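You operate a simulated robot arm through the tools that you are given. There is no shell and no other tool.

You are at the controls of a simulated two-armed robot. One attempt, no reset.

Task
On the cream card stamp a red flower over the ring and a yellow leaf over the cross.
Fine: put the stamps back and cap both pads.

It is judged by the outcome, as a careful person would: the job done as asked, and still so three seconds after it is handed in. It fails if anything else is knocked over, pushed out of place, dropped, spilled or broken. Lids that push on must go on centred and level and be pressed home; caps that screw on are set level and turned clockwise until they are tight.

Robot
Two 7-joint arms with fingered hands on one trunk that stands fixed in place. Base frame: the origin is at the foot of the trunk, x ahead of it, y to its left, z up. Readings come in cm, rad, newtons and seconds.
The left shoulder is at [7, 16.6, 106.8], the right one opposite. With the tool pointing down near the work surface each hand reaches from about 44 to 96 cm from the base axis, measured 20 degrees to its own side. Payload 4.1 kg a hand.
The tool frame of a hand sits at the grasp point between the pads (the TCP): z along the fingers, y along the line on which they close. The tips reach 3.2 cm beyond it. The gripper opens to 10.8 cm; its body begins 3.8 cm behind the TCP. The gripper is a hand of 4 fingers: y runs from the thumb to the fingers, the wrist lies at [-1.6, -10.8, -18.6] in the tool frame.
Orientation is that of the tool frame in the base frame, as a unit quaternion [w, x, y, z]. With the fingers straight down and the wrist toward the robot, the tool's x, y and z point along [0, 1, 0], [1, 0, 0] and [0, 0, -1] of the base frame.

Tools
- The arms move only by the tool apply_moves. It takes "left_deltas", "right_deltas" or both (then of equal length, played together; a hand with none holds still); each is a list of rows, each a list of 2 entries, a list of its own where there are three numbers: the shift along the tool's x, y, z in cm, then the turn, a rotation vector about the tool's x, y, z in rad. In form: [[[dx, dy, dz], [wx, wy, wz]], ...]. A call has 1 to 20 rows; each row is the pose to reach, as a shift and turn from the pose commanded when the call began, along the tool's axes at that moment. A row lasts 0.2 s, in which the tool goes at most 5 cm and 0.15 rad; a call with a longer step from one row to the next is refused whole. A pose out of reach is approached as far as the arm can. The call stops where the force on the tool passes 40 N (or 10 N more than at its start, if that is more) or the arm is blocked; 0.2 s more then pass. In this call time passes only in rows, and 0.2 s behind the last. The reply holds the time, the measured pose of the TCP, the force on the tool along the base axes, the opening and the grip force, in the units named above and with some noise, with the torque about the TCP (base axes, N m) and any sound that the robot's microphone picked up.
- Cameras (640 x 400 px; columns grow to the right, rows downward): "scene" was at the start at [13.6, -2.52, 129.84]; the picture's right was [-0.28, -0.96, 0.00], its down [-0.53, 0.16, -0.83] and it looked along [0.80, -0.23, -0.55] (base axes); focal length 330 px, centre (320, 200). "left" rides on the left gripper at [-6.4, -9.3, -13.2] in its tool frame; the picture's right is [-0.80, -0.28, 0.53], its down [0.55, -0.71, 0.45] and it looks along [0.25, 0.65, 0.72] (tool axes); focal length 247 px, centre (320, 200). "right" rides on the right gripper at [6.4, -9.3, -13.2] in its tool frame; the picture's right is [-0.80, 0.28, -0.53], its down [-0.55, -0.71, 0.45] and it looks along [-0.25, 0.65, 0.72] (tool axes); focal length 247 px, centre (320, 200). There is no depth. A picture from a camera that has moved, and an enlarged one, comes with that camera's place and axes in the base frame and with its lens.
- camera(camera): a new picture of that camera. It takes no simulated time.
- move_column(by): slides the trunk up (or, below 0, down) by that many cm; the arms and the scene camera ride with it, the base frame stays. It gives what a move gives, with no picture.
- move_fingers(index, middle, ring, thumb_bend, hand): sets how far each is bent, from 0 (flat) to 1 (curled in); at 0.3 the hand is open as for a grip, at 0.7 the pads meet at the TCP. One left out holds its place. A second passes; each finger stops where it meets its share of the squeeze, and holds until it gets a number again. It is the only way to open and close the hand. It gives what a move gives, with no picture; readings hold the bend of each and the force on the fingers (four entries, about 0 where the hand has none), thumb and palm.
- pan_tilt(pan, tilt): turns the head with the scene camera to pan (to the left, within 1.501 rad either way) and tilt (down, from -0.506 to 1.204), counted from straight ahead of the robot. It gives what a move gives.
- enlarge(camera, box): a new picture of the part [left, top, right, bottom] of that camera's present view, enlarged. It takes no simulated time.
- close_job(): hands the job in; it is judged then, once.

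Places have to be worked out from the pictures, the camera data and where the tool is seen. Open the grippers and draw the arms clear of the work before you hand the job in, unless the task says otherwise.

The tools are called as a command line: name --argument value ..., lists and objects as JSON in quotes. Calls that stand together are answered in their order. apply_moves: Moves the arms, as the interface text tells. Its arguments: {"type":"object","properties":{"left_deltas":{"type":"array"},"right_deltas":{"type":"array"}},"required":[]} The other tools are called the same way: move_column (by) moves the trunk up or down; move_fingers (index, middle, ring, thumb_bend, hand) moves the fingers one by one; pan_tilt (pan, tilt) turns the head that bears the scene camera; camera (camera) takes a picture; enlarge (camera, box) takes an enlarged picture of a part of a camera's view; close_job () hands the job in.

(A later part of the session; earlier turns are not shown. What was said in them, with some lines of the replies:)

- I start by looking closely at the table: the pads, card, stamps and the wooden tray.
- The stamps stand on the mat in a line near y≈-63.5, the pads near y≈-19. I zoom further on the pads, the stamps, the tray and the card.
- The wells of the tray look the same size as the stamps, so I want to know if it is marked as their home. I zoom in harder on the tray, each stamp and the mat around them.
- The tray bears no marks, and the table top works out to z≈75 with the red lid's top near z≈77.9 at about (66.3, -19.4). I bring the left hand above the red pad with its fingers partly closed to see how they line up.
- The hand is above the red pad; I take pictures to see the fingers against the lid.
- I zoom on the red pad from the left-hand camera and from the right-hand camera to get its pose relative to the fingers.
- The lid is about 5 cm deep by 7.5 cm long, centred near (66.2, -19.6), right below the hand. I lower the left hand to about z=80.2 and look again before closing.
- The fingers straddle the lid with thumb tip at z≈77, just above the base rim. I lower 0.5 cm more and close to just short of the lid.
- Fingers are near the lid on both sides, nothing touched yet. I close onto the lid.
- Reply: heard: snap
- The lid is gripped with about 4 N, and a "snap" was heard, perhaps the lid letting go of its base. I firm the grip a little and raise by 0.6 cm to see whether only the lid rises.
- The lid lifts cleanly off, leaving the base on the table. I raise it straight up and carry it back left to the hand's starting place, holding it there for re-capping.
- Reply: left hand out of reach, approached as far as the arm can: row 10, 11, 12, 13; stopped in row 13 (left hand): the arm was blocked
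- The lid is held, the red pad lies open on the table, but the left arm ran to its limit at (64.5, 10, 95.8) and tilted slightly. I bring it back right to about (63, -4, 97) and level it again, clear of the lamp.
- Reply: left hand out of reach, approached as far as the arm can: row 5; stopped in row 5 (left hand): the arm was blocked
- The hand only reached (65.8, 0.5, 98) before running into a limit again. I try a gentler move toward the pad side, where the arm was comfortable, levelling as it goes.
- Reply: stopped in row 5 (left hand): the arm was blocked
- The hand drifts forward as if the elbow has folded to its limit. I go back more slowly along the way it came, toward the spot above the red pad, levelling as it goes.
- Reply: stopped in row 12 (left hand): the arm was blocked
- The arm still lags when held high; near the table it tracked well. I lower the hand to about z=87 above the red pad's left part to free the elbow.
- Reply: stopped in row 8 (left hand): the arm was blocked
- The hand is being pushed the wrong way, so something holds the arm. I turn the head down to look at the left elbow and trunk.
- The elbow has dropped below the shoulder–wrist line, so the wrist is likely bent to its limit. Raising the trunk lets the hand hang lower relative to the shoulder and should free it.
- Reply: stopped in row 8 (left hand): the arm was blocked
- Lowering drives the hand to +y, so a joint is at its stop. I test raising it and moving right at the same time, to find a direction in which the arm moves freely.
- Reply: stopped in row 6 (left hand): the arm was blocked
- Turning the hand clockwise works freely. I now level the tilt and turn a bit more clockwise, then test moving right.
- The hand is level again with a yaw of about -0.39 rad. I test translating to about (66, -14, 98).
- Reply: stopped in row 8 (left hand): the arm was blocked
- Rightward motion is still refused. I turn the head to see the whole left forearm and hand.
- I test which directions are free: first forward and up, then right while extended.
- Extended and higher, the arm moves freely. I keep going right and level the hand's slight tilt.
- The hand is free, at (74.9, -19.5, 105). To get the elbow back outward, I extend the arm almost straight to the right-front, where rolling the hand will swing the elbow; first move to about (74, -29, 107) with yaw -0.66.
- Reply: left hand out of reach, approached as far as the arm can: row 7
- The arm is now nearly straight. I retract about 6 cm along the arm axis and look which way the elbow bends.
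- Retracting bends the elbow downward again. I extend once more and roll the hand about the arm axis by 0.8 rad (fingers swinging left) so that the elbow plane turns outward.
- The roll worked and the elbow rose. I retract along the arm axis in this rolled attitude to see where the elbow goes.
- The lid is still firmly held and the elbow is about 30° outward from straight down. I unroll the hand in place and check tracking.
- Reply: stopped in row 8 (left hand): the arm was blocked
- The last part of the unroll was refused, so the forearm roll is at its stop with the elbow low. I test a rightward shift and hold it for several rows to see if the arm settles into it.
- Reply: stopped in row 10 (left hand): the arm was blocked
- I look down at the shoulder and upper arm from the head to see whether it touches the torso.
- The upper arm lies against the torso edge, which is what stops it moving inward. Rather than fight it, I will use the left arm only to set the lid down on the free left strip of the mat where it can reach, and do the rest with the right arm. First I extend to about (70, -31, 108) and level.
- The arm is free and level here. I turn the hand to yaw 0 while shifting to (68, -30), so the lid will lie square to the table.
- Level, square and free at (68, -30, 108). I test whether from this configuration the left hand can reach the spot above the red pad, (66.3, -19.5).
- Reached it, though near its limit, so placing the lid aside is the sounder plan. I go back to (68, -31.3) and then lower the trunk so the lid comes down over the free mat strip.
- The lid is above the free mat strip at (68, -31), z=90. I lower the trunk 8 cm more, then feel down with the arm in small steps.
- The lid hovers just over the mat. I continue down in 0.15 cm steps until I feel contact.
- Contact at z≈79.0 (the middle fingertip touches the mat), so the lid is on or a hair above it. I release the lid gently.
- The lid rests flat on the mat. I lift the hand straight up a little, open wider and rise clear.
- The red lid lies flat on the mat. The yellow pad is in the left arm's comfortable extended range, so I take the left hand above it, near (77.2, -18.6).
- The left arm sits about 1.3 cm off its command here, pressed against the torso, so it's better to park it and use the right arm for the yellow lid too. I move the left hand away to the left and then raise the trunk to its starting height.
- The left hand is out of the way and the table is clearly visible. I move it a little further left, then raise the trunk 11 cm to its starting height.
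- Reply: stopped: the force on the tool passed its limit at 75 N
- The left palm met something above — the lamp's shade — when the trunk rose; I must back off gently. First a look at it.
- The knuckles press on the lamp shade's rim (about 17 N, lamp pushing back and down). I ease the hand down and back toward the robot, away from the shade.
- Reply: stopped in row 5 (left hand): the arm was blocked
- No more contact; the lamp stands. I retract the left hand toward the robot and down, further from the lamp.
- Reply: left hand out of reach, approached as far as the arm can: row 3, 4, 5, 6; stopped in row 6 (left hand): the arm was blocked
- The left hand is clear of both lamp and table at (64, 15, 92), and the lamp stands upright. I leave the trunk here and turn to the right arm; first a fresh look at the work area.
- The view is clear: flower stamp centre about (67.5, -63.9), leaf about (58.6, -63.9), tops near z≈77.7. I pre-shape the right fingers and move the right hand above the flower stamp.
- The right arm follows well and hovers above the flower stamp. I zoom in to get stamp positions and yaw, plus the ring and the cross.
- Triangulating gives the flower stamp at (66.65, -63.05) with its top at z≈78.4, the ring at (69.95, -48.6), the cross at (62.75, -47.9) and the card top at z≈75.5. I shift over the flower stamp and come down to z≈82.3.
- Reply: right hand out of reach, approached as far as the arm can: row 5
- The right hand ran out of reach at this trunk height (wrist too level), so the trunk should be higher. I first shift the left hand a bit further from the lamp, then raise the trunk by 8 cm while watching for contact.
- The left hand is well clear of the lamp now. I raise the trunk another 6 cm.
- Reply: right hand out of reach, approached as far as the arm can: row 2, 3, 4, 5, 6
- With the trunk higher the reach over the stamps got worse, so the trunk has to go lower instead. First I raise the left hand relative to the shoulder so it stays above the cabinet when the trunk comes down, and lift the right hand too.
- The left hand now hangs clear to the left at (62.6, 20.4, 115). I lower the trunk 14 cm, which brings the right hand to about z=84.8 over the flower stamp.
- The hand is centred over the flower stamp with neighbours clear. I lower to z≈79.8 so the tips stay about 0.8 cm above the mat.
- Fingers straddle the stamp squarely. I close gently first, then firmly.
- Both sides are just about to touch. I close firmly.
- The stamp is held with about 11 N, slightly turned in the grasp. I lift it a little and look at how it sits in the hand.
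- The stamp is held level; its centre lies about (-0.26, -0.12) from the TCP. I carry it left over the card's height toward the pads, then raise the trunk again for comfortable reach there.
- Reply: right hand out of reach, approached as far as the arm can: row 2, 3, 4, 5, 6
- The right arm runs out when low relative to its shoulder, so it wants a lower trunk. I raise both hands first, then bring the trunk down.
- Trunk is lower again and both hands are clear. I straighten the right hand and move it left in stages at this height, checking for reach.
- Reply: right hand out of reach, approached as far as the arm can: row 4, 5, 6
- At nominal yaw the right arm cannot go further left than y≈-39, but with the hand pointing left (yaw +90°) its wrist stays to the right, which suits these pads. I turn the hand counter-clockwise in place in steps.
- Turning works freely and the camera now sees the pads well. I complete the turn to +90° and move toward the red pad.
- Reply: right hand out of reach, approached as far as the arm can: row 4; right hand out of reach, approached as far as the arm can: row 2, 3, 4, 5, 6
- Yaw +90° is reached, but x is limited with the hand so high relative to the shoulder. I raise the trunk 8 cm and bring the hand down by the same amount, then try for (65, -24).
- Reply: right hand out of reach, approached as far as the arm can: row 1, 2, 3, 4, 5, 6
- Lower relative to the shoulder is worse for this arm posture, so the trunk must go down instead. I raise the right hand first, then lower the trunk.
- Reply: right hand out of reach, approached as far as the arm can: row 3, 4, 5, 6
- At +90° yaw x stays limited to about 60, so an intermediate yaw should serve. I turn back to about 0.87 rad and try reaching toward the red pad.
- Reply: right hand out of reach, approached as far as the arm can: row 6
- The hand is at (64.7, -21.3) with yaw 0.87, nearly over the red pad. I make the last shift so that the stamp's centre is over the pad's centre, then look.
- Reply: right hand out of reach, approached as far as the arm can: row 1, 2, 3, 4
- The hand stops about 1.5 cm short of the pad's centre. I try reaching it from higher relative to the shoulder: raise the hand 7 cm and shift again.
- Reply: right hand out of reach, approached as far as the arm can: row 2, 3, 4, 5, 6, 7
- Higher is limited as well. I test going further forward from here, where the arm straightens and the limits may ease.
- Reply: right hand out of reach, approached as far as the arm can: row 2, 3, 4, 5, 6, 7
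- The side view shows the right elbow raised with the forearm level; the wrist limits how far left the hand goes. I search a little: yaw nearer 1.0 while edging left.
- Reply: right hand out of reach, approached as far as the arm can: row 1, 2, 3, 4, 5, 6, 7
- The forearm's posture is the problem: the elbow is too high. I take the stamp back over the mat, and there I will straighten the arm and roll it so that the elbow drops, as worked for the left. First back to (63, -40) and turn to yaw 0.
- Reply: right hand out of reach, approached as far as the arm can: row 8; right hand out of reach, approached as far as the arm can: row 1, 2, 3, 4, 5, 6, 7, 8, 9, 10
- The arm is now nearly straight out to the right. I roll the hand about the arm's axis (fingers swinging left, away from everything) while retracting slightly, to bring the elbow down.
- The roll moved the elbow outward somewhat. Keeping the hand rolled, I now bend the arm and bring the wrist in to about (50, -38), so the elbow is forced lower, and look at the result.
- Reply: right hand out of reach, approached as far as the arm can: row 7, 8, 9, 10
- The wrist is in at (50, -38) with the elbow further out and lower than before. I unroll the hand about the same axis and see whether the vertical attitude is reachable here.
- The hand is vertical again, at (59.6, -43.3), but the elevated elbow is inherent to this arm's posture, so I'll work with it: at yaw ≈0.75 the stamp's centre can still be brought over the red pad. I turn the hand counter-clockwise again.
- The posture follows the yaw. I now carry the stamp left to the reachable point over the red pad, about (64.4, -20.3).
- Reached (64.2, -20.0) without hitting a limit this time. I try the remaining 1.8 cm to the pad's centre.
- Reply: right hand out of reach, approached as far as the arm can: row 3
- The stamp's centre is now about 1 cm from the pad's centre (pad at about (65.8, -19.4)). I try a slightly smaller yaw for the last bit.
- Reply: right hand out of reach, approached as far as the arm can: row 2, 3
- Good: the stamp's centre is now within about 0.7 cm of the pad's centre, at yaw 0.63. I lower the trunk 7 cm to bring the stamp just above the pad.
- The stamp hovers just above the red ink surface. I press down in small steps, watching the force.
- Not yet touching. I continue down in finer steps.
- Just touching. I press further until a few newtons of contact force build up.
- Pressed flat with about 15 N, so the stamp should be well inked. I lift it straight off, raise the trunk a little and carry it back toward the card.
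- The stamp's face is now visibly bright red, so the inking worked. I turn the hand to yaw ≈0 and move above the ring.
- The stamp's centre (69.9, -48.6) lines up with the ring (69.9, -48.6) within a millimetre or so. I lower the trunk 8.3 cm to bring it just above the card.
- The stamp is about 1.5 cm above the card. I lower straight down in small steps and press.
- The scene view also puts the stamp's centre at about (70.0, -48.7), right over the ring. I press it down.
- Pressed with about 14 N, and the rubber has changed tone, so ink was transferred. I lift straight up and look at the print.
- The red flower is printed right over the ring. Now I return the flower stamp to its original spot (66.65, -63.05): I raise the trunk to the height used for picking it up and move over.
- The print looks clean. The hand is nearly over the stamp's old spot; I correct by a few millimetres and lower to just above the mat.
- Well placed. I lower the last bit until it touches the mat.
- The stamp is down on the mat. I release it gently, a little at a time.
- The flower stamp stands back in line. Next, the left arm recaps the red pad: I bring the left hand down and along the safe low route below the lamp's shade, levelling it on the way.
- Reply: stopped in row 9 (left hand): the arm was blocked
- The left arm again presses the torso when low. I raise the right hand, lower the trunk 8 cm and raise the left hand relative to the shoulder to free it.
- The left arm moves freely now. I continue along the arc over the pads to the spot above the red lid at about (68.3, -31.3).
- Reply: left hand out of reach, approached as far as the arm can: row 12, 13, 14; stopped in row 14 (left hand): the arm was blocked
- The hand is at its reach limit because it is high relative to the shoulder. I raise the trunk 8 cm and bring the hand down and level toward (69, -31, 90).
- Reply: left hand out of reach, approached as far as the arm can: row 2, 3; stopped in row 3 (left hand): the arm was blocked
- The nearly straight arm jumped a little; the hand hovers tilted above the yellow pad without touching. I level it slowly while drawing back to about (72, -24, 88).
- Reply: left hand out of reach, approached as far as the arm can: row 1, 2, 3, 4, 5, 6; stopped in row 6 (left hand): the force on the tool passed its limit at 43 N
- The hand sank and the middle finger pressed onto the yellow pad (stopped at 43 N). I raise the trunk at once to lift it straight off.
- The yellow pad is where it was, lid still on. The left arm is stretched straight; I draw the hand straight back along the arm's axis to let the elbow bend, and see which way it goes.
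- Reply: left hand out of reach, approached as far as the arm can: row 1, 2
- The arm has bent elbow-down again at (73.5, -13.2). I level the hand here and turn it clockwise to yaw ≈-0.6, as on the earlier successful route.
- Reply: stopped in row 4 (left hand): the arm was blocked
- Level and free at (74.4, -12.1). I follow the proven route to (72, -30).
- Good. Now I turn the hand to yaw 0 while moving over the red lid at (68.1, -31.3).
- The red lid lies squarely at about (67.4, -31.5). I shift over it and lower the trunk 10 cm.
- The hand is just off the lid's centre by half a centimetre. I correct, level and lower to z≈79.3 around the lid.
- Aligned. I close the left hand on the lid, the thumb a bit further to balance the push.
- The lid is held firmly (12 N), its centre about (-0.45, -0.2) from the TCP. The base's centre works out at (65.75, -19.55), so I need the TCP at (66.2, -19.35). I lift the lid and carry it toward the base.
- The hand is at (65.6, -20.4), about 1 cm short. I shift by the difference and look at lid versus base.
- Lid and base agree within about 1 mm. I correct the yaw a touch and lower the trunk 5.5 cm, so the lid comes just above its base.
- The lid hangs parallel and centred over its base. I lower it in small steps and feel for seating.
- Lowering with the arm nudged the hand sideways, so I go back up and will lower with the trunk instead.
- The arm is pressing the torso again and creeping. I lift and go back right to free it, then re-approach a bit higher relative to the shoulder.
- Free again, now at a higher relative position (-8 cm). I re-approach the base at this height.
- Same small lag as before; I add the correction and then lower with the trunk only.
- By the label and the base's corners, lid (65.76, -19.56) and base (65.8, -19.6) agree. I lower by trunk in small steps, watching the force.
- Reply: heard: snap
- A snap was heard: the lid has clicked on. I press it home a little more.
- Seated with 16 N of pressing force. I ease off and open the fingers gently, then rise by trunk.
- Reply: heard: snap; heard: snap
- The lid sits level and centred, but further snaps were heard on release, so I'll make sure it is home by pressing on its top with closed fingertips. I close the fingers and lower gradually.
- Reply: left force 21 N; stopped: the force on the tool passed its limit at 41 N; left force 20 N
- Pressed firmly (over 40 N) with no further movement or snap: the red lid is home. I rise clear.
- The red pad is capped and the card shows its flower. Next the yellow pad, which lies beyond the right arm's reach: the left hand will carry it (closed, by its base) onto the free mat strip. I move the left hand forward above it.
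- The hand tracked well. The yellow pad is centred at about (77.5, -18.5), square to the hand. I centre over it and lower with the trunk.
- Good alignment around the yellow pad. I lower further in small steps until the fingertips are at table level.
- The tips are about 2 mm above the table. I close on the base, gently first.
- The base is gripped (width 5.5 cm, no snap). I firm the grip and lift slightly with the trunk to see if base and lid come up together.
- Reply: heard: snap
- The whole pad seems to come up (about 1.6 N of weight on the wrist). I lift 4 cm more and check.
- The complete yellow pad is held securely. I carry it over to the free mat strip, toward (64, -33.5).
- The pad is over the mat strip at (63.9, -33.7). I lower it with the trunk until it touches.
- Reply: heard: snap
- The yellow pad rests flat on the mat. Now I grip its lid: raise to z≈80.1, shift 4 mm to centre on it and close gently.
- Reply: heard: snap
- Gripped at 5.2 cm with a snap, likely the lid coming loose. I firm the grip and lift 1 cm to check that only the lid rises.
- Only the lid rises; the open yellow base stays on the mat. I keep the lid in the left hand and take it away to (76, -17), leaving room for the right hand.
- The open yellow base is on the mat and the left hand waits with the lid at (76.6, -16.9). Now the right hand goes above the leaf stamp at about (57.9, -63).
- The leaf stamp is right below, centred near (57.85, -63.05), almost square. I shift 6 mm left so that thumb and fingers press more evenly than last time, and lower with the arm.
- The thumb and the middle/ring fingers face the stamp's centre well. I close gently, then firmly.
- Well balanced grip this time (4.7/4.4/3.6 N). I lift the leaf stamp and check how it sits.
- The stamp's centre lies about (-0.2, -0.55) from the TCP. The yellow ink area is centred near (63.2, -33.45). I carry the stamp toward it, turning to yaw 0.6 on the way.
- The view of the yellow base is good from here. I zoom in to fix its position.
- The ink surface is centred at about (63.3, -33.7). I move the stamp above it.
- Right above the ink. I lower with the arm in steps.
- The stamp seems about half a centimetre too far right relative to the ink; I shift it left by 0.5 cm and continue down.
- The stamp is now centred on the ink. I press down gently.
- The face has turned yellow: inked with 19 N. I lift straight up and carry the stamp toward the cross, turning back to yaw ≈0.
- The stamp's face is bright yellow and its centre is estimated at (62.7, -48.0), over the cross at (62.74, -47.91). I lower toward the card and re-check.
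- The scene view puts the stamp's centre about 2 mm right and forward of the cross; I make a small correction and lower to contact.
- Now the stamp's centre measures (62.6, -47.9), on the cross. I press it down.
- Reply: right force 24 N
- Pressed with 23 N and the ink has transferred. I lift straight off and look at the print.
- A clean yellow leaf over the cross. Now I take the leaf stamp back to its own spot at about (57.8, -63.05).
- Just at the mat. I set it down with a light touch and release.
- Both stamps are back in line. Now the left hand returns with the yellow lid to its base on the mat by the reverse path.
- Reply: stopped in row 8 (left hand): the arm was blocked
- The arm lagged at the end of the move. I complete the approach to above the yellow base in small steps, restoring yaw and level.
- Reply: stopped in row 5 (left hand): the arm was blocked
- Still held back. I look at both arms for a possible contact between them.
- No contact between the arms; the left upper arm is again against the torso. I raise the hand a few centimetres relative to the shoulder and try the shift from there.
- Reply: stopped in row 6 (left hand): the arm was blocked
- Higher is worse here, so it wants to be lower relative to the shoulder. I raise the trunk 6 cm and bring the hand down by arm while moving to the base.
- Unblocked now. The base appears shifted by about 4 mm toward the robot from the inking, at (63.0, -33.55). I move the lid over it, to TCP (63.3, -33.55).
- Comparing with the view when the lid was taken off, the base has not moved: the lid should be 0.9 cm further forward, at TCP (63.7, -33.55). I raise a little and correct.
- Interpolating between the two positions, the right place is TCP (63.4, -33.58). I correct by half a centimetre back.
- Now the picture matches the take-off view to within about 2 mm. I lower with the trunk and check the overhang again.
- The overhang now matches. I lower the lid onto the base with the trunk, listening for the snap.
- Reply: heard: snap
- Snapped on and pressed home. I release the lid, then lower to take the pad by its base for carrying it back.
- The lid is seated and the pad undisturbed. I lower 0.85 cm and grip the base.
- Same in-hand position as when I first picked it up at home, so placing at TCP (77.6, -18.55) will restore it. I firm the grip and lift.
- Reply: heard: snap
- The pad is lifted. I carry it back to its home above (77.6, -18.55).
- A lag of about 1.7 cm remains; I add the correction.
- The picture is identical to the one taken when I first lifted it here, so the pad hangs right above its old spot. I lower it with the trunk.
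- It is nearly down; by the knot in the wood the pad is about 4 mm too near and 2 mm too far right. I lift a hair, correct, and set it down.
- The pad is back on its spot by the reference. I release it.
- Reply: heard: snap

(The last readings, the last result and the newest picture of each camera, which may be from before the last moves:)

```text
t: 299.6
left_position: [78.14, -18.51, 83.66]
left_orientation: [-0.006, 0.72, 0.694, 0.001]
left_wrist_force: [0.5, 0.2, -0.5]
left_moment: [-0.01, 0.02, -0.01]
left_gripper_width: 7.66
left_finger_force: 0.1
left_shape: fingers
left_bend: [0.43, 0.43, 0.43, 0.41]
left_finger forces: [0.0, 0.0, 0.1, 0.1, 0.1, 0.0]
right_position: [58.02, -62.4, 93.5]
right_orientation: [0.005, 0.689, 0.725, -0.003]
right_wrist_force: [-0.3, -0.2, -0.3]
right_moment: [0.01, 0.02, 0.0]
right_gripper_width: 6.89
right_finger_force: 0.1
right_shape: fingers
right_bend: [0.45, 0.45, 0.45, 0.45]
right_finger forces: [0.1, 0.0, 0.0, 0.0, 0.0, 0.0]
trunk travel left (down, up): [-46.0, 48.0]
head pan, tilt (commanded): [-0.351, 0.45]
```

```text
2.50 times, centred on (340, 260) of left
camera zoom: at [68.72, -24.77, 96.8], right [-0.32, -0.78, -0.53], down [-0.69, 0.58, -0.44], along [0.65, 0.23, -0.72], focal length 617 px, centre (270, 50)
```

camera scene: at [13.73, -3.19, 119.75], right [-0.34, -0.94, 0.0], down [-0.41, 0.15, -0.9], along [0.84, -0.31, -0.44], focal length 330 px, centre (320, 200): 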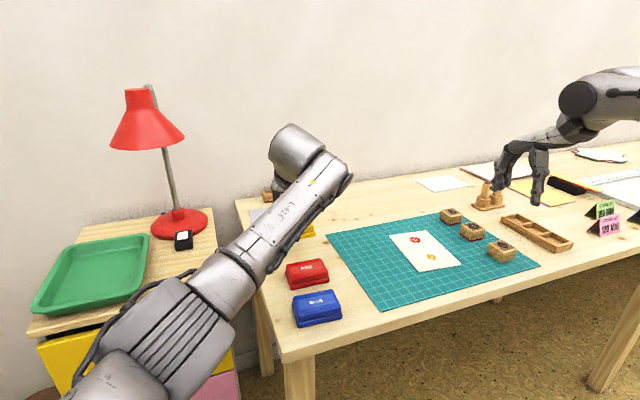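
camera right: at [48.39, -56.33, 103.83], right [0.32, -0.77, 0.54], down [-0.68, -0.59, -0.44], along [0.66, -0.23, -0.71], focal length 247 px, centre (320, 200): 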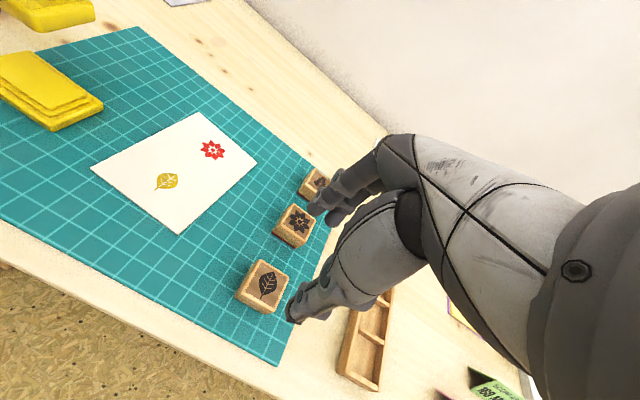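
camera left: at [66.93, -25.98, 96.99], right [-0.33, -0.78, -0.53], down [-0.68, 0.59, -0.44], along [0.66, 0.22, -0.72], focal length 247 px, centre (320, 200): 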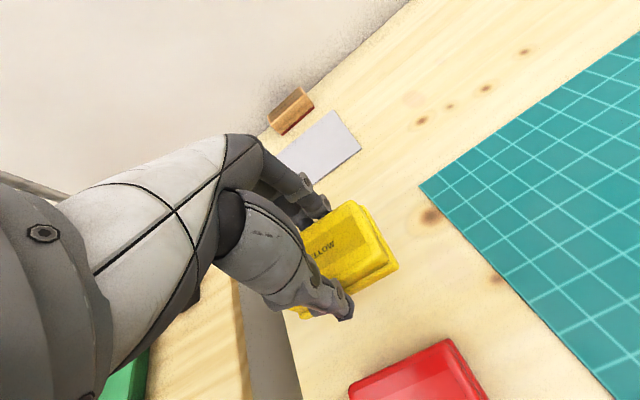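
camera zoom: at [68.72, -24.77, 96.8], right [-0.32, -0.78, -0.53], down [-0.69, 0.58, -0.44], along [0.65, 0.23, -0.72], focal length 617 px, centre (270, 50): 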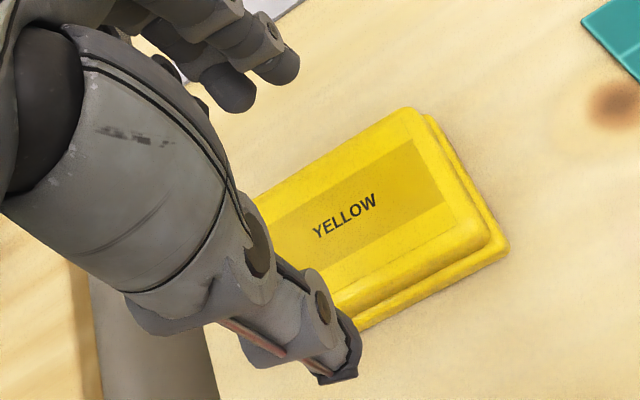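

The yellow pad is home within about 2 mm. As with the red one, I press on its lid with closed fingertips to be sure it is fully on.

move_fingers --hand "left" --index 0.68 --middle 0.68 --ring 0.68 --thumb_bend 0.66

apply_moves --left_deltas '[[[0, -0.2, 0], [0, 0, 0]], [[0, -0.4, 0], [0, 0, 0]]]'

move_column --by -2

move_column --by -0.4

enlarge --camera "left" --box '[260, 180, 420, 340]'

```text
t: 300.6
left_position: [78.04, -18.53, 83.89]
left_orientation: [-0.005, 0.72, 0.694, -0.001]
left_wrist_force: [0.5, 0.0, -0.4]
left_moment: [0.03, 0.0, -0.02]
left_gripper_width: 1.13
left_finger_force: 0.1
left_shape: fingers
left_bend: [0.68, 0.68, 0.68, 0.66]
left_finger forces: [0.0, 0.0, 0.1, 0.0, 0.0, 0.0]
right_position: [57.97, -62.33, 93.51]
right_orientation: [0.006, 0.688, 0.725, -0.004]
right_wrist_force: [0.1, -0.3, -0.3]
right_moment: [0.01, 0.01, 0.0]
right_gripper_width: 6.87
right_finger_force: 0.1
right_shape: fingers
right_bend: [0.45, 0.45, 0.45, 0.45]
right_finger forces: [0.0, 0.0, 0.0, 0.0, 0.1, 0.0]
trunk travel left (down, up): [-46.0, 48.0]
head pan, tilt (commanded): [-0.351, 0.45]
```

```text
t: 301.2
left_position: [77.63, -18.5, 83.91]
left_orientation: [-0.004, 0.72, 0.694, 0.0]
left_wrist_force: [0.2, -0.5, -0.4]
left_moment: [0.0, 0.03, -0.02]
left_gripper_width: 1.13
left_finger_force: 0.1
left_shape: fingers
left_bend: [0.68, 0.68, 0.68, 0.66]
left_finger forces: [0.0, 0.0, 0.1, 0.0, 0.0, 0.0]
right_position: [58.0, -62.48, 93.66]
right_orientation: [0.006, 0.689, 0.725, -0.005]
right_wrist_force: [0.4, -0.1, 1.1]
right_moment: [0.0, 0.02, 0.01]
right_gripper_width: 6.88
right_finger_force: 0.2
right_shape: fingers
right_bend: [0.45, 0.45, 0.45, 0.45]
right_finger forces: [0.1, 0.0, 0.0, 0.0, 0.1, 0.1]
trunk travel left (down, up): [-46.0, 48.0]
head pan, tilt (commanded): [-0.351, 0.45]
```

```text
t: 301.9
left_position: [77.62, -18.48, 81.85]
left_orientation: [-0.005, 0.72, 0.694, -0.001]
left_wrist_force: [1.5, -0.1, 0.7]
left_moment: [0.02, 0.0, 0.01]
left_gripper_width: 1.1
left_finger_force: 0.1
left_shape: fingers
left_bend: [0.68, 0.68, 0.68, 0.66]
left_finger forces: [0.0, 0.0, 0.0, 0.1, 0.0, 0.1]
right_position: [57.92, -62.34, 91.59]
right_orientation: [0.005, 0.688, 0.726, -0.004]
right_wrist_force: [0.2, -0.9, -0.1]
right_moment: [0.0, 0.01, 0.01]
right_gripper_width: 6.85
right_finger_force: 0.1
right_shape: fingers
right_bend: [0.45, 0.45, 0.45, 0.45]
right_finger forces: [0.1, 0.0, 0.0, 0.0, 0.0, 0.0]
trunk travel left (down, up): [-44.0, 50.0]
head pan, tilt (commanded): [-0.351, 0.45]
```

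```text
t: 302.4
left_position: [77.64, -18.59, 81.46]
left_orientation: [-0.005, 0.72, 0.694, 0.0]
left_wrist_force: [-0.1, 0.9, -0.1]
left_moment: [0.02, -0.03, 0.01]
left_gripper_width: 1.11
left_finger_force: 0.0
left_shape: fingers
left_bend: [0.68, 0.68, 0.68, 0.66]
left_finger forces: [0.0, 0.1, 0.1, 0.0, 0.0, 0.0]
right_position: [58.03, -62.38, 91.17]
right_orientation: [0.006, 0.688, 0.725, -0.004]
right_wrist_force: [-0.3, -0.5, 1.4]
right_moment: [0.03, 0.0, -0.02]
right_gripper_width: 6.86
right_finger_force: 0.1
right_shape: fingers
right_bend: [0.45, 0.45, 0.45, 0.45]
right_finger forces: [0.0, 0.0, 0.0, 0.1, 0.1, 0.0]
trunk travel left (down, up): [-43.6, 50.4]
head pan, tilt (commanded): [-0.351, 0.45]
```

```text
2.50 times, centred on (340, 260) of left
camera zoom: at [68.29, -24.69, 94.5], right [-0.32, -0.78, -0.53], down [-0.69, 0.58, -0.44], along [0.65, 0.23, -0.72], focal length 617 px, centre (270, 50)
```

zoom: 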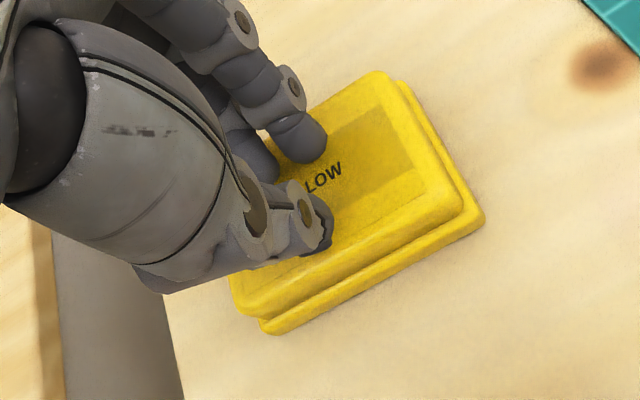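

move_column --by -0.3

move_column --by -0.3

enlarge --camera "left" --box '[260, 180, 420, 340]'

```text
t: 302.9
left_position: [77.62, -18.54, 81.19]
left_orientation: [-0.005, 0.72, 0.694, 0.0]
left_wrist_force: [0.4, 0.3, 3.2]
left_moment: [0.0, 0.09, 0.01]
left_gripper_width: 1.1
left_finger_force: 1.3
left_shape: fingers
left_bend: [0.68, 0.68, 0.68, 0.66]
left_finger forces: [0.1, 0.0, 0.0, 0.0, 2.5, 0.0]
right_position: [58.06, -62.37, 90.94]
right_orientation: [0.005, 0.688, 0.725, -0.005]
right_wrist_force: [0.1, 0.5, 0.0]
right_moment: [-0.02, 0.02, 0.01]
right_gripper_width: 6.89
right_finger_force: 0.1
right_shape: fingers
right_bend: [0.45, 0.45, 0.45, 0.45]
right_finger forces: [0.0, 0.1, 0.0, 0.0, 0.0, 0.1]
trunk travel left (down, up): [-43.3, 50.7]
head pan, tilt (commanded): [-0.351, 0.45]
```

```text
t: 303.4
left_position: [77.54, -18.55, 81.11]
left_orientation: [-0.003, 0.72, 0.694, 0.001]
left_wrist_force: [-1.4, 0.6, 15.0]
left_moment: [-0.02, 0.27, 0.0]
left_gripper_width: 1.03
left_finger_force: 7.8
left_shape: fingers
left_bend: [0.68, 0.68, 0.68, 0.67]
left_finger forces: [1.1, 0.0, 0.0, 0.0, 13.8, 0.0]
right_position: [57.85, -62.26, 90.81]
right_orientation: [0.006, 0.688, 0.725, -0.004]
right_wrist_force: [0.1, -0.1, 0.0]
right_moment: [0.02, -0.01, -0.01]
right_gripper_width: 6.86
right_finger_force: 0.0
right_shape: fingers
right_bend: [0.45, 0.45, 0.45, 0.45]
right_finger forces: [0.0, 0.0, 0.1, 0.1, 0.0, 0.0]
trunk travel left (down, up): [-43.0, 51.0]
head pan, tilt (commanded): [-0.351, 0.45]
```

```text
2.50 times, centred on (340, 260) of left
camera zoom: at [68.14, -24.67, 94.16], right [-0.31, -0.78, -0.54], down [-0.69, 0.58, -0.44], along [0.66, 0.23, -0.72], focal length 617 px, centre (270, 50)
```

zoom: 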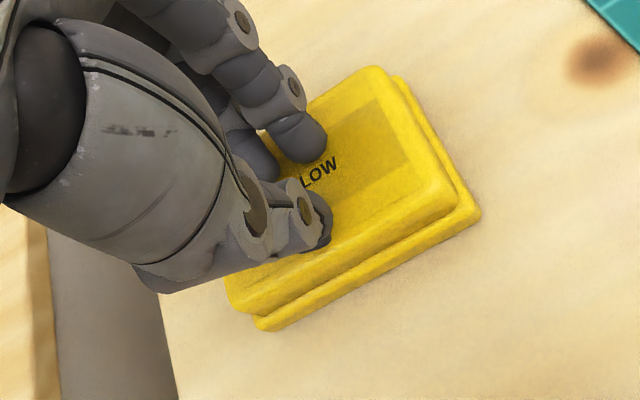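

move_column --by -0.25

move_column --by 5

move_fingers --hand "left" --index 0.35 --middle 0.35 --ring 0.35 --thumb_bend 0.35

enlarge --camera "left" --box '[260, 180, 440, 360]'

camera --camera "right"

```text
t: 304.0
left_position: [77.41, -18.49, 81.16]
left_orientation: [-0.002, 0.72, 0.694, 0.002]
left_wrist_force: [1.5, -0.1, 30.8]
left_moment: [-0.14, 0.12, -0.03]
left_gripper_width: 1.03
left_finger_force: 15.2
left_shape: fingers
left_bend: [0.67, 0.68, 0.68, 0.68]
left_finger forces: [11.7, 0.1, 0.1, 0.0, 18.8, 0.1]
right_position: [57.73, -62.27, 90.62]
right_orientation: [0.007, 0.688, 0.726, -0.005]
right_wrist_force: [0.2, -0.5, 0.2]
right_moment: [0.03, -0.02, 0.01]
right_gripper_width: 6.87
right_finger_force: 0.0
right_shape: fingers
right_bend: [0.45, 0.45, 0.45, 0.45]
right_finger forces: [0.0, 0.0, 0.0, 0.1, 0.0, 0.0]
trunk travel left (down, up): [-42.8, 51.2]
head pan, tilt (commanded): [-0.351, 0.45]
```

```text
t: 304.9
left_position: [77.69, -18.53, 85.44]
left_orientation: [-0.005, 0.719, 0.695, -0.001]
left_wrist_force: [0.1, -0.8, 0.0]
left_moment: [0.01, 0.01, 0.0]
left_gripper_width: 1.03
left_finger_force: 0.1
left_shape: fingers
left_bend: [0.68, 0.68, 0.68, 0.66]
left_finger forces: [0.1, 0.0, 0.0, 0.0, 0.0, 0.1]
right_position: [58.0, -62.32, 95.25]
right_orientation: [0.006, 0.688, 0.725, -0.004]
right_wrist_force: [0.5, 0.7, -0.1]
right_moment: [0.0, -0.01, -0.01]
right_gripper_width: 6.88
right_finger_force: 0.0
right_shape: fingers
right_bend: [0.45, 0.45, 0.45, 0.45]
right_finger forces: [0.1, 0.0, 0.0, 0.0, 0.0, 0.1]
trunk travel left (down, up): [-47.8, 46.2]
head pan, tilt (commanded): [-0.351, 0.45]
```

```text
t: 305.9
left_position: [77.71, -18.51, 85.61]
left_orientation: [-0.005, 0.721, 0.693, 0.0]
left_wrist_force: [0.4, 1.0, 0.1]
left_moment: [0.01, -0.02, -0.02]
left_gripper_width: 9.51
left_finger_force: 0.0
left_shape: fingers
left_bend: [0.35, 0.35, 0.35, 0.35]
left_finger forces: [0.1, 0.0, 0.0, 0.0, 0.0, 0.0]
right_position: [58.06, -62.37, 95.32]
right_orientation: [0.006, 0.688, 0.725, -0.003]
right_wrist_force: [0.7, -0.6, -0.3]
right_moment: [-0.02, -0.03, 0.01]
right_gripper_width: 6.87
right_finger_force: 0.1
right_shape: fingers
right_bend: [0.45, 0.45, 0.45, 0.45]
right_finger forces: [0.1, 0.0, 0.0, 0.0, 0.0, 0.1]
trunk travel left (down, up): [-47.8, 46.2]
head pan, tilt (commanded): [-0.351, 0.45]
```

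```text
2.22 times, centred on (350, 270) of left
camera zoom: at [68.31, -24.7, 98.63], right [-0.32, -0.78, -0.53], down [-0.69, 0.58, -0.44], along [0.65, 0.23, -0.72], focal length 549 px, centre (253, 44)
```

zoom: 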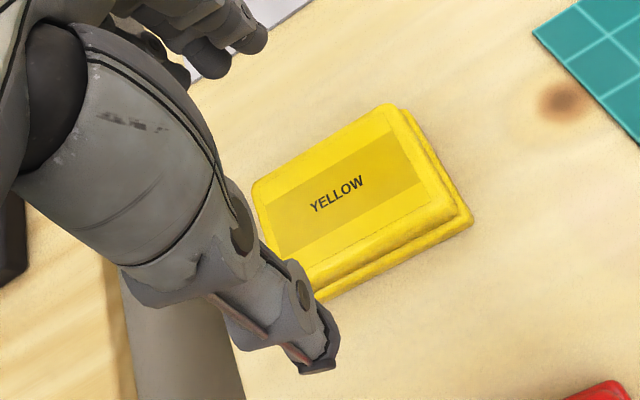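

```text
taken
camera right: at [48.39, -56.33, 108.29], right [0.32, -0.77, 0.54], down [-0.68, -0.59, -0.44], along [0.66, -0.23, -0.71], focal length 247 px, centre (320, 200)
```

right: 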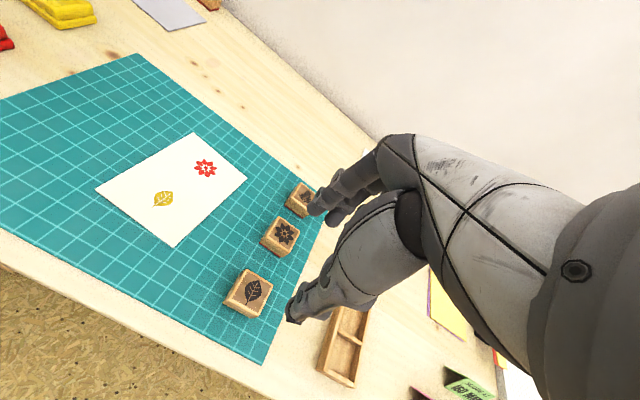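

Both pads are capped and pressed home, the stamps back, the prints in place. Now I withdraw the left arm to the left along the safe low route beneath the lamp shade.

apply_moves --left_deltas '[[[1.8, -0.6, -0.6], [0, 0, 0]], [[3.6, -1.2, -0.9], [0, 0, 0]], [[5.4, -1.9, -1.2], [0, 0, 0]], [[7.4, -2.6, -1.4], [0, 0, 0]], [[9.4, -3.3, -1.5], [0, 0, 0]], [[11.4, -4.1, -1.6], [0, 0, 0]], [[13.2, -5.0, -1.8], [0, 0, 0]], [[15.0, -5.9, -1.9], [0, 0, 0]], [[16.8, -6.8, -2.0], [0, 0, 0]]]'

camera --camera "left"

camera --camera "scene"

```text
t: 307.9
left_position: [71.34, -1.47, 87.73]
left_orientation: [-0.004, 0.719, 0.695, -0.001]
left_wrist_force: [-0.2, -0.8, 0.6]
left_moment: [-0.01, 0.0, 0.0]
left_gripper_width: 9.54
left_finger_force: 0.0
left_shape: fingers
left_bend: [0.35, 0.35, 0.35, 0.35]
left_finger forces: [0.0, 0.0, 0.0, 0.0, 0.0, 0.1]
right_position: [57.9, -62.25, 95.26]
right_orientation: [0.006, 0.688, 0.726, -0.004]
right_wrist_force: [0.5, 0.0, 0.0]
right_moment: [0.0, -0.01, -0.01]
right_gripper_width: 6.86
right_finger_force: 0.1
right_shape: fingers
right_bend: [0.45, 0.45, 0.45, 0.45]
right_finger forces: [0.1, 0.1, 0.0, 0.1, 0.0, 0.0]
trunk travel left (down, up): [-47.8, 46.2]
head pan, tilt (commanded): [-0.351, 0.45]
```

```text
taken
camera left: at [62.08, -7.69, 100.86], right [-0.31, -0.78, -0.54], down [-0.69, 0.58, -0.44], along [0.65, 0.23, -0.72], focal length 247 px, centre (320, 200)
```

left: 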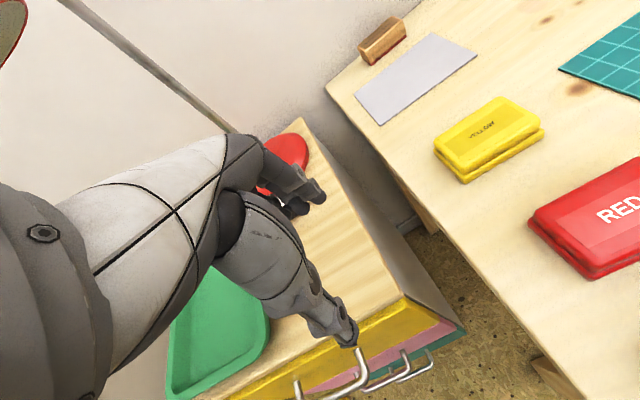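

```text
taken
camera scene: at [13.71, -3.15, 121.36], right [-0.34, -0.94, 0.0], down [-0.41, 0.15, -0.9], along [0.85, -0.31, -0.44], focal length 330 px, centre (320, 200)
```

scene: 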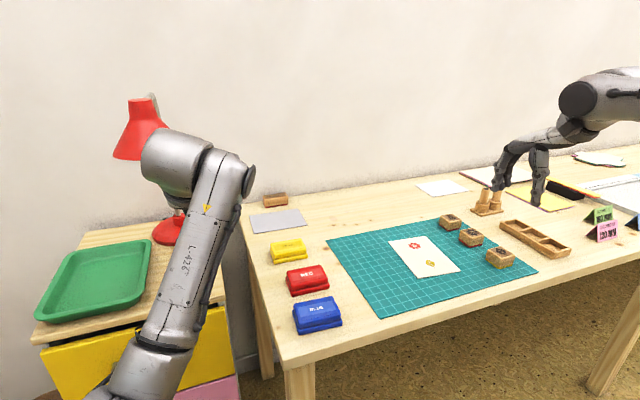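

The left hand is off the table. I move it a little further left and turn the head as at t≈68 s to compare the lamp and everything else with earlier pictures.

apply_moves --left_deltas '[[[1.8, -0.7, 0], [0, 0, 0]], [[3.7, -1.5, 0], [0, 0, 0]], [[5.6, -2.3, 0], [0, 0, 0]], [[7.4, -3.1, 0], [0, 0, 0]]]'

pan_tilt --pan -0.351 --tilt 0.7

camera --camera "scene"

camera --camera "left"

```text
t: 308.9
left_position: [68.75, 6.13, 87.75]
left_orientation: [-0.005, 0.72, 0.694, 0.0]
left_wrist_force: [-0.1, 0.2, 0.6]
left_moment: [0.01, -0.02, -0.02]
left_gripper_width: 9.55
left_finger_force: 0.1
left_shape: fingers
left_bend: [0.35, 0.35, 0.35, 0.35]
left_finger forces: [0.1, 0.0, 0.1, 0.0, 0.0, 0.0]
right_position: [57.84, -62.34, 95.27]
right_orientation: [0.006, 0.688, 0.726, -0.005]
right_wrist_force: [-0.7, -0.6, 0.5]
right_moment: [0.01, -0.03, 0.01]
right_gripper_width: 6.86
right_finger_force: 0.1
right_shape: fingers
right_bend: [0.45, 0.45, 0.45, 0.45]
right_finger forces: [0.0, 0.0, 0.0, 0.1, 0.0, 0.1]
trunk travel left (down, up): [-47.8, 46.2]
head pan, tilt (commanded): [-0.351, 0.45]
```

```text
t: 309.6
left_position: [68.78, 6.11, 87.83]
left_orientation: [-0.004, 0.72, 0.694, 0.0]
left_wrist_force: [-0.5, 0.5, 0.2]
left_moment: [0.02, 0.01, 0.02]
left_gripper_width: 9.54
left_finger_force: 0.1
left_shape: fingers
left_bend: [0.35, 0.35, 0.35, 0.35]
left_finger forces: [0.1, 0.1, 0.0, 0.1, 0.0, 0.0]
right_position: [58.07, -62.22, 95.27]
right_orientation: [0.005, 0.689, 0.725, -0.004]
right_wrist_force: [0.5, 0.4, 0.4]
right_moment: [0.01, 0.01, 0.04]
right_gripper_width: 6.87
right_finger_force: 0.1
right_shape: fingers
right_bend: [0.45, 0.45, 0.45, 0.45]
right_finger forces: [0.1, 0.1, 0.0, 0.0, 0.0, 0.0]
trunk travel left (down, up): [-47.8, 46.2]
head pan, tilt (commanded): [-0.351, 0.7]
```

```text
taken
camera scene: at [13.06, -2.94, 119.14], right [-0.34, -0.94, 0.0], down [-0.6, 0.22, -0.77], along [0.72, -0.26, -0.64], focal length 330 px, centre (320, 200)
```

scene: 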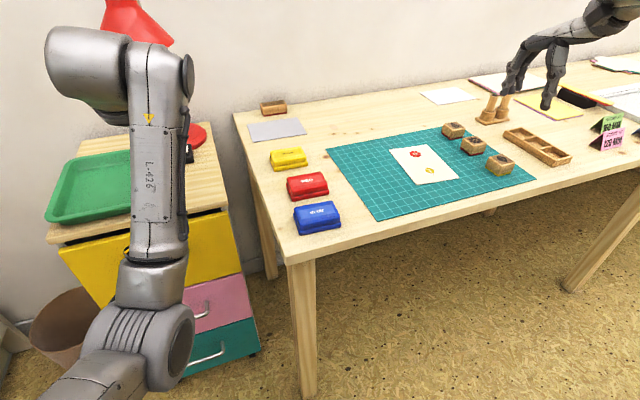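

```text
taken
camera left: at [59.47, -0.13, 100.87], right [-0.32, -0.78, -0.53], down [-0.69, 0.58, -0.44], along [0.65, 0.23, -0.72], focal length 247 px, centre (320, 200)
```

left: 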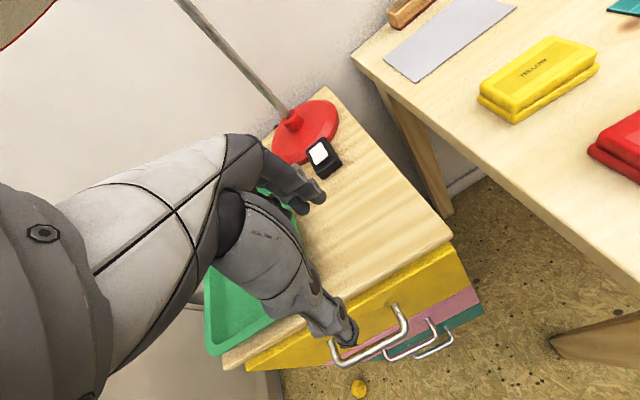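

The lamp stands as before relative to the card beside it, and all else looks in place. I withdraw the right arm up and back to about its starting place and open its fingers.

apply_moves --right_deltas '[[[0.5, -1.5, -1.5], [0, 0, 0]], [[2.0, -3.5, -2.5], [0, 0, 0]], [[4.0, -5.5, -3.5], [0, 0, 0]], [[6.0, -7.5, -4.5], [0, 0, 0]], [[8.0, -9.5, -5.0], [0, 0, 0]], [[10.0, -11.5, -5.0], [0, 0, 0]], [[11.5, -12.7, -5.0], [0, 0, 0]]]'

move_fingers --hand "right" --index 0.3 --middle 0.3 --ring 0.3 --thumb_bend 0.3

pan_tilt --pan -0.45 --tilt 0.6

camera --camera "scene"

enlarge --camera "scene" --box '[200, 140, 360, 280]'

enlarge --camera "scene" --box '[360, 130, 540, 250]'

```text
t: 311.2
left_position: [68.78, 6.12, 87.71]
left_orientation: [-0.005, 0.72, 0.694, -0.001]
left_wrist_force: [0.6, 0.3, -0.1]
left_moment: [0.0, 0.01, 0.02]
left_gripper_width: 9.5
left_finger_force: 0.0
left_shape: fingers
left_bend: [0.35, 0.35, 0.35, 0.35]
left_finger forces: [0.0, 0.1, 0.0, 0.0, 0.1, 0.0]
right_position: [44.62, -51.02, 100.27]
right_orientation: [0.006, 0.689, 0.725, -0.004]
right_wrist_force: [0.0, -0.1, -0.3]
right_moment: [0.0, -0.01, 0.03]
right_gripper_width: 6.86
right_finger_force: 0.0
right_shape: fingers
right_bend: [0.45, 0.45, 0.45, 0.45]
right_finger forces: [0.0, 0.1, 0.0, 0.0, 0.0, 0.0]
trunk travel left (down, up): [-47.8, 46.2]
head pan, tilt (commanded): [-0.351, 0.7]
```

```text
t: 312.2
left_position: [68.83, 6.05, 87.73]
left_orientation: [-0.004, 0.72, 0.694, 0.0]
left_wrist_force: [-0.5, 0.0, 0.3]
left_moment: [0.02, -0.01, -0.01]
left_gripper_width: 9.5
left_finger_force: 0.1
left_shape: fingers
left_bend: [0.35, 0.35, 0.35, 0.35]
left_finger forces: [0.1, 0.0, 0.1, 0.0, 0.0, 0.0]
right_position: [44.85, -51.21, 100.13]
right_orientation: [0.006, 0.689, 0.725, -0.004]
right_wrist_force: [0.3, -0.2, 0.4]
right_moment: [0.02, 0.0, 0.04]
right_gripper_width: 10.82
right_finger_force: 0.1
right_shape: fingers
right_bend: [0.3, 0.3, 0.3, 0.3]
right_finger forces: [0.0, 0.0, 0.1, 0.1, 0.0, 0.0]
trunk travel left (down, up): [-47.8, 46.2]
head pan, tilt (commanded): [-0.351, 0.7]
```

```text
t: 312.9
left_position: [69.01, 6.06, 87.79]
left_orientation: [-0.004, 0.72, 0.694, -0.001]
left_wrist_force: [-0.8, 0.1, 0.1]
left_moment: [0.0, 0.0, -0.03]
left_gripper_width: 9.54
left_finger_force: 0.0
left_shape: fingers
left_bend: [0.35, 0.35, 0.35, 0.35]
left_finger forces: [0.0, 0.1, 0.1, 0.0, 0.0, 0.1]
right_position: [44.79, -51.31, 100.15]
right_orientation: [0.006, 0.689, 0.725, -0.004]
right_wrist_force: [-0.2, -0.3, -0.8]
right_moment: [-0.02, -0.01, 0.03]
right_gripper_width: 10.81
right_finger_force: 0.0
right_shape: fingers
right_bend: [0.3, 0.3, 0.3, 0.3]
right_finger forces: [0.1, 0.1, 0.1, 0.0, 0.0, 0.0]
trunk travel left (down, up): [-47.8, 46.2]
head pan, tilt (commanded): [-0.45, 0.6]
```

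```text
taken
camera scene: at [13.04, -3.86, 120.0], right [-0.44, -0.9, 0.0], down [-0.51, 0.25, -0.82], along [0.74, -0.36, -0.57], focal length 330 px, centre (320, 200)
```

scene: 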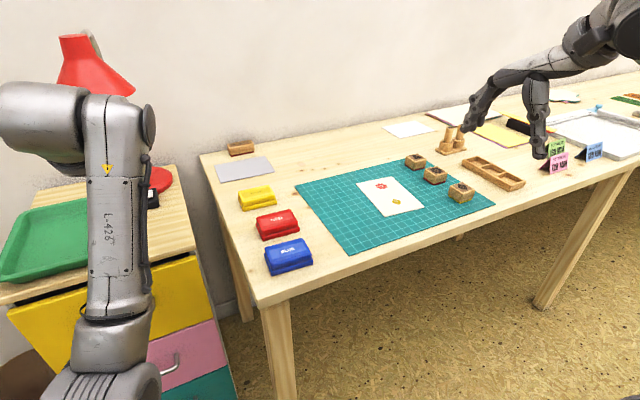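

```text
2.86 times, centred on (280, 210) of scene
camera zoom: at [13.04, -3.86, 120.0], right [-0.44, -0.9, 0.0], down [-0.51, 0.25, -0.82], along [0.74, -0.36, -0.57], focal length 943 px, centre (434, 171)
```

zoom: 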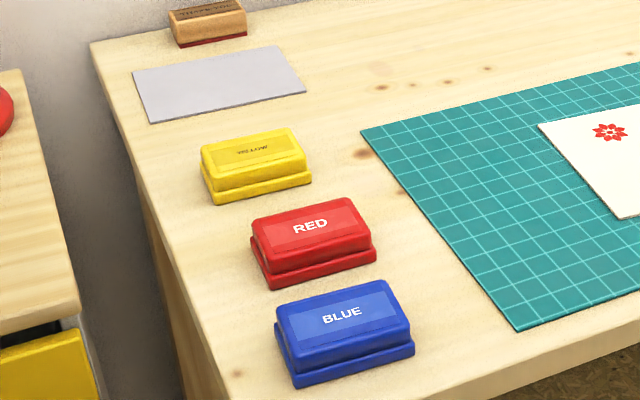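

```text
3.33 times, centred on (450, 190) of scene
camera zoom: at [13.04, -3.86, 120.0], right [-0.44, -0.9, 0.0], down [-0.51, 0.25, -0.82], along [0.74, -0.36, -0.57], focal length 1101 px, centre (-113, 233)
```

zoom: 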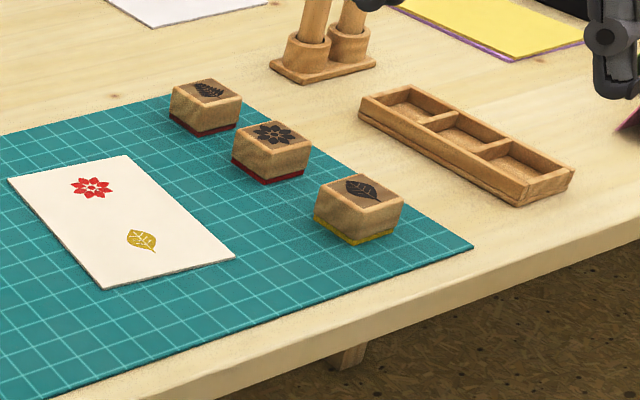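

Everything looks right: red flower over the ring, yellow leaf over the cross, stamps back in line, red and yellow capped like the untouched blue one. A last close look at the lids and prints before handing in.

enlarge --camera "scene" --box '[230, 175, 330, 285]'

enlarge --camera "scene" --box '[350, 165, 430, 225]'

enlarge --camera "scene" --box '[0, 20, 230, 220]'

camera --camera "right"

```text
3.64 times, centred on (280, 230) of scene
camera zoom: at [13.04, -3.86, 120.0], right [-0.44, -0.9, 0.0], down [-0.51, 0.25, -0.82], along [0.74, -0.36, -0.57], focal length 1201 px, centre (466, 91)
```

zoom: 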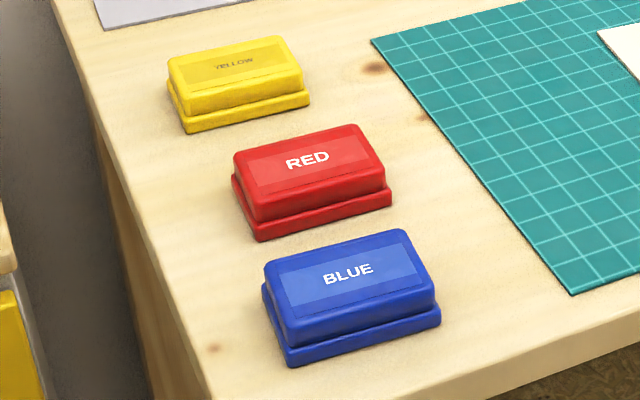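

```text
6.67 times, centred on (390, 195) of scene
camera zoom: at [13.04, -3.86, 120.0], right [-0.44, -0.9, 0.0], down [-0.51, 0.25, -0.82], along [0.74, -0.36, -0.57], focal length 2201 px, centre (-147, 233)
```

zoom: 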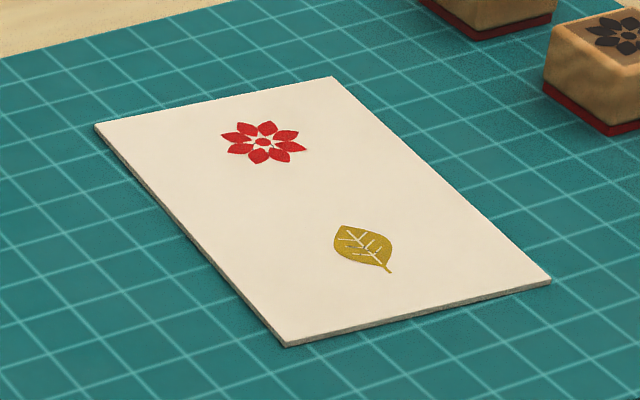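

```text
2.00 times, centred on (115, 120) of scene
camera zoom: at [13.04, -3.86, 120.0], right [-0.44, -0.9, 0.0], down [-0.51, 0.25, -0.82], along [0.74, -0.36, -0.57], focal length 660 px, centre (730, 360)
```

zoom: 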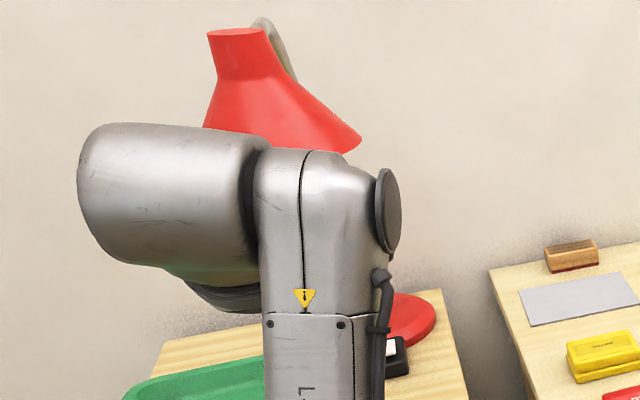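

```text
taken
camera right: at [35.16, -45.22, 113.16], right [0.32, -0.77, 0.54], down [-0.68, -0.59, -0.44], along [0.66, -0.23, -0.71], focal length 247 px, centre (320, 200)
```

right: 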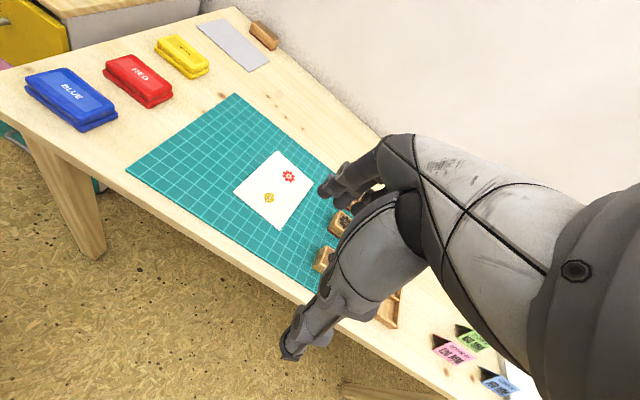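

The prints are clean and in place, the lids level and home, the stamps back on their spots, the lamp and other things undisturbed, and both hands are open and clear. I hand the job in.

close_job

```text
The job is handed in.
```

The card has a red flower over the ring and a yellow leaf over the cross, each within about 2 mm of its mark.

- **Stamps:** both are back on the spots on the mat where they stood at the start, in line with the untouched fern stamp. I took "put back" to mean there rather than the empty three-well tray. Their faces still carry a little ink, and I could not check whether that marked the mat.
- **Pads:** red and yellow are both capped. I pressed each lid down hard afterwards and neither moved further. Red ended about 3 mm from where it started and yellow about 2 mm. I carried the yellow pad onto the mat for inking, because the right arm could not reach it where it stood.
- **Collisions:** the left hand bumped the lamp shade once, and a finger pressed hard on the yellow pad once. In later pictures the lamp base had not moved, the lamp was upright and the pad was in place.

Both hands are open, empty and clear of the table. The left hand is parked over the cabinet just below the lamp shade, not touching it.
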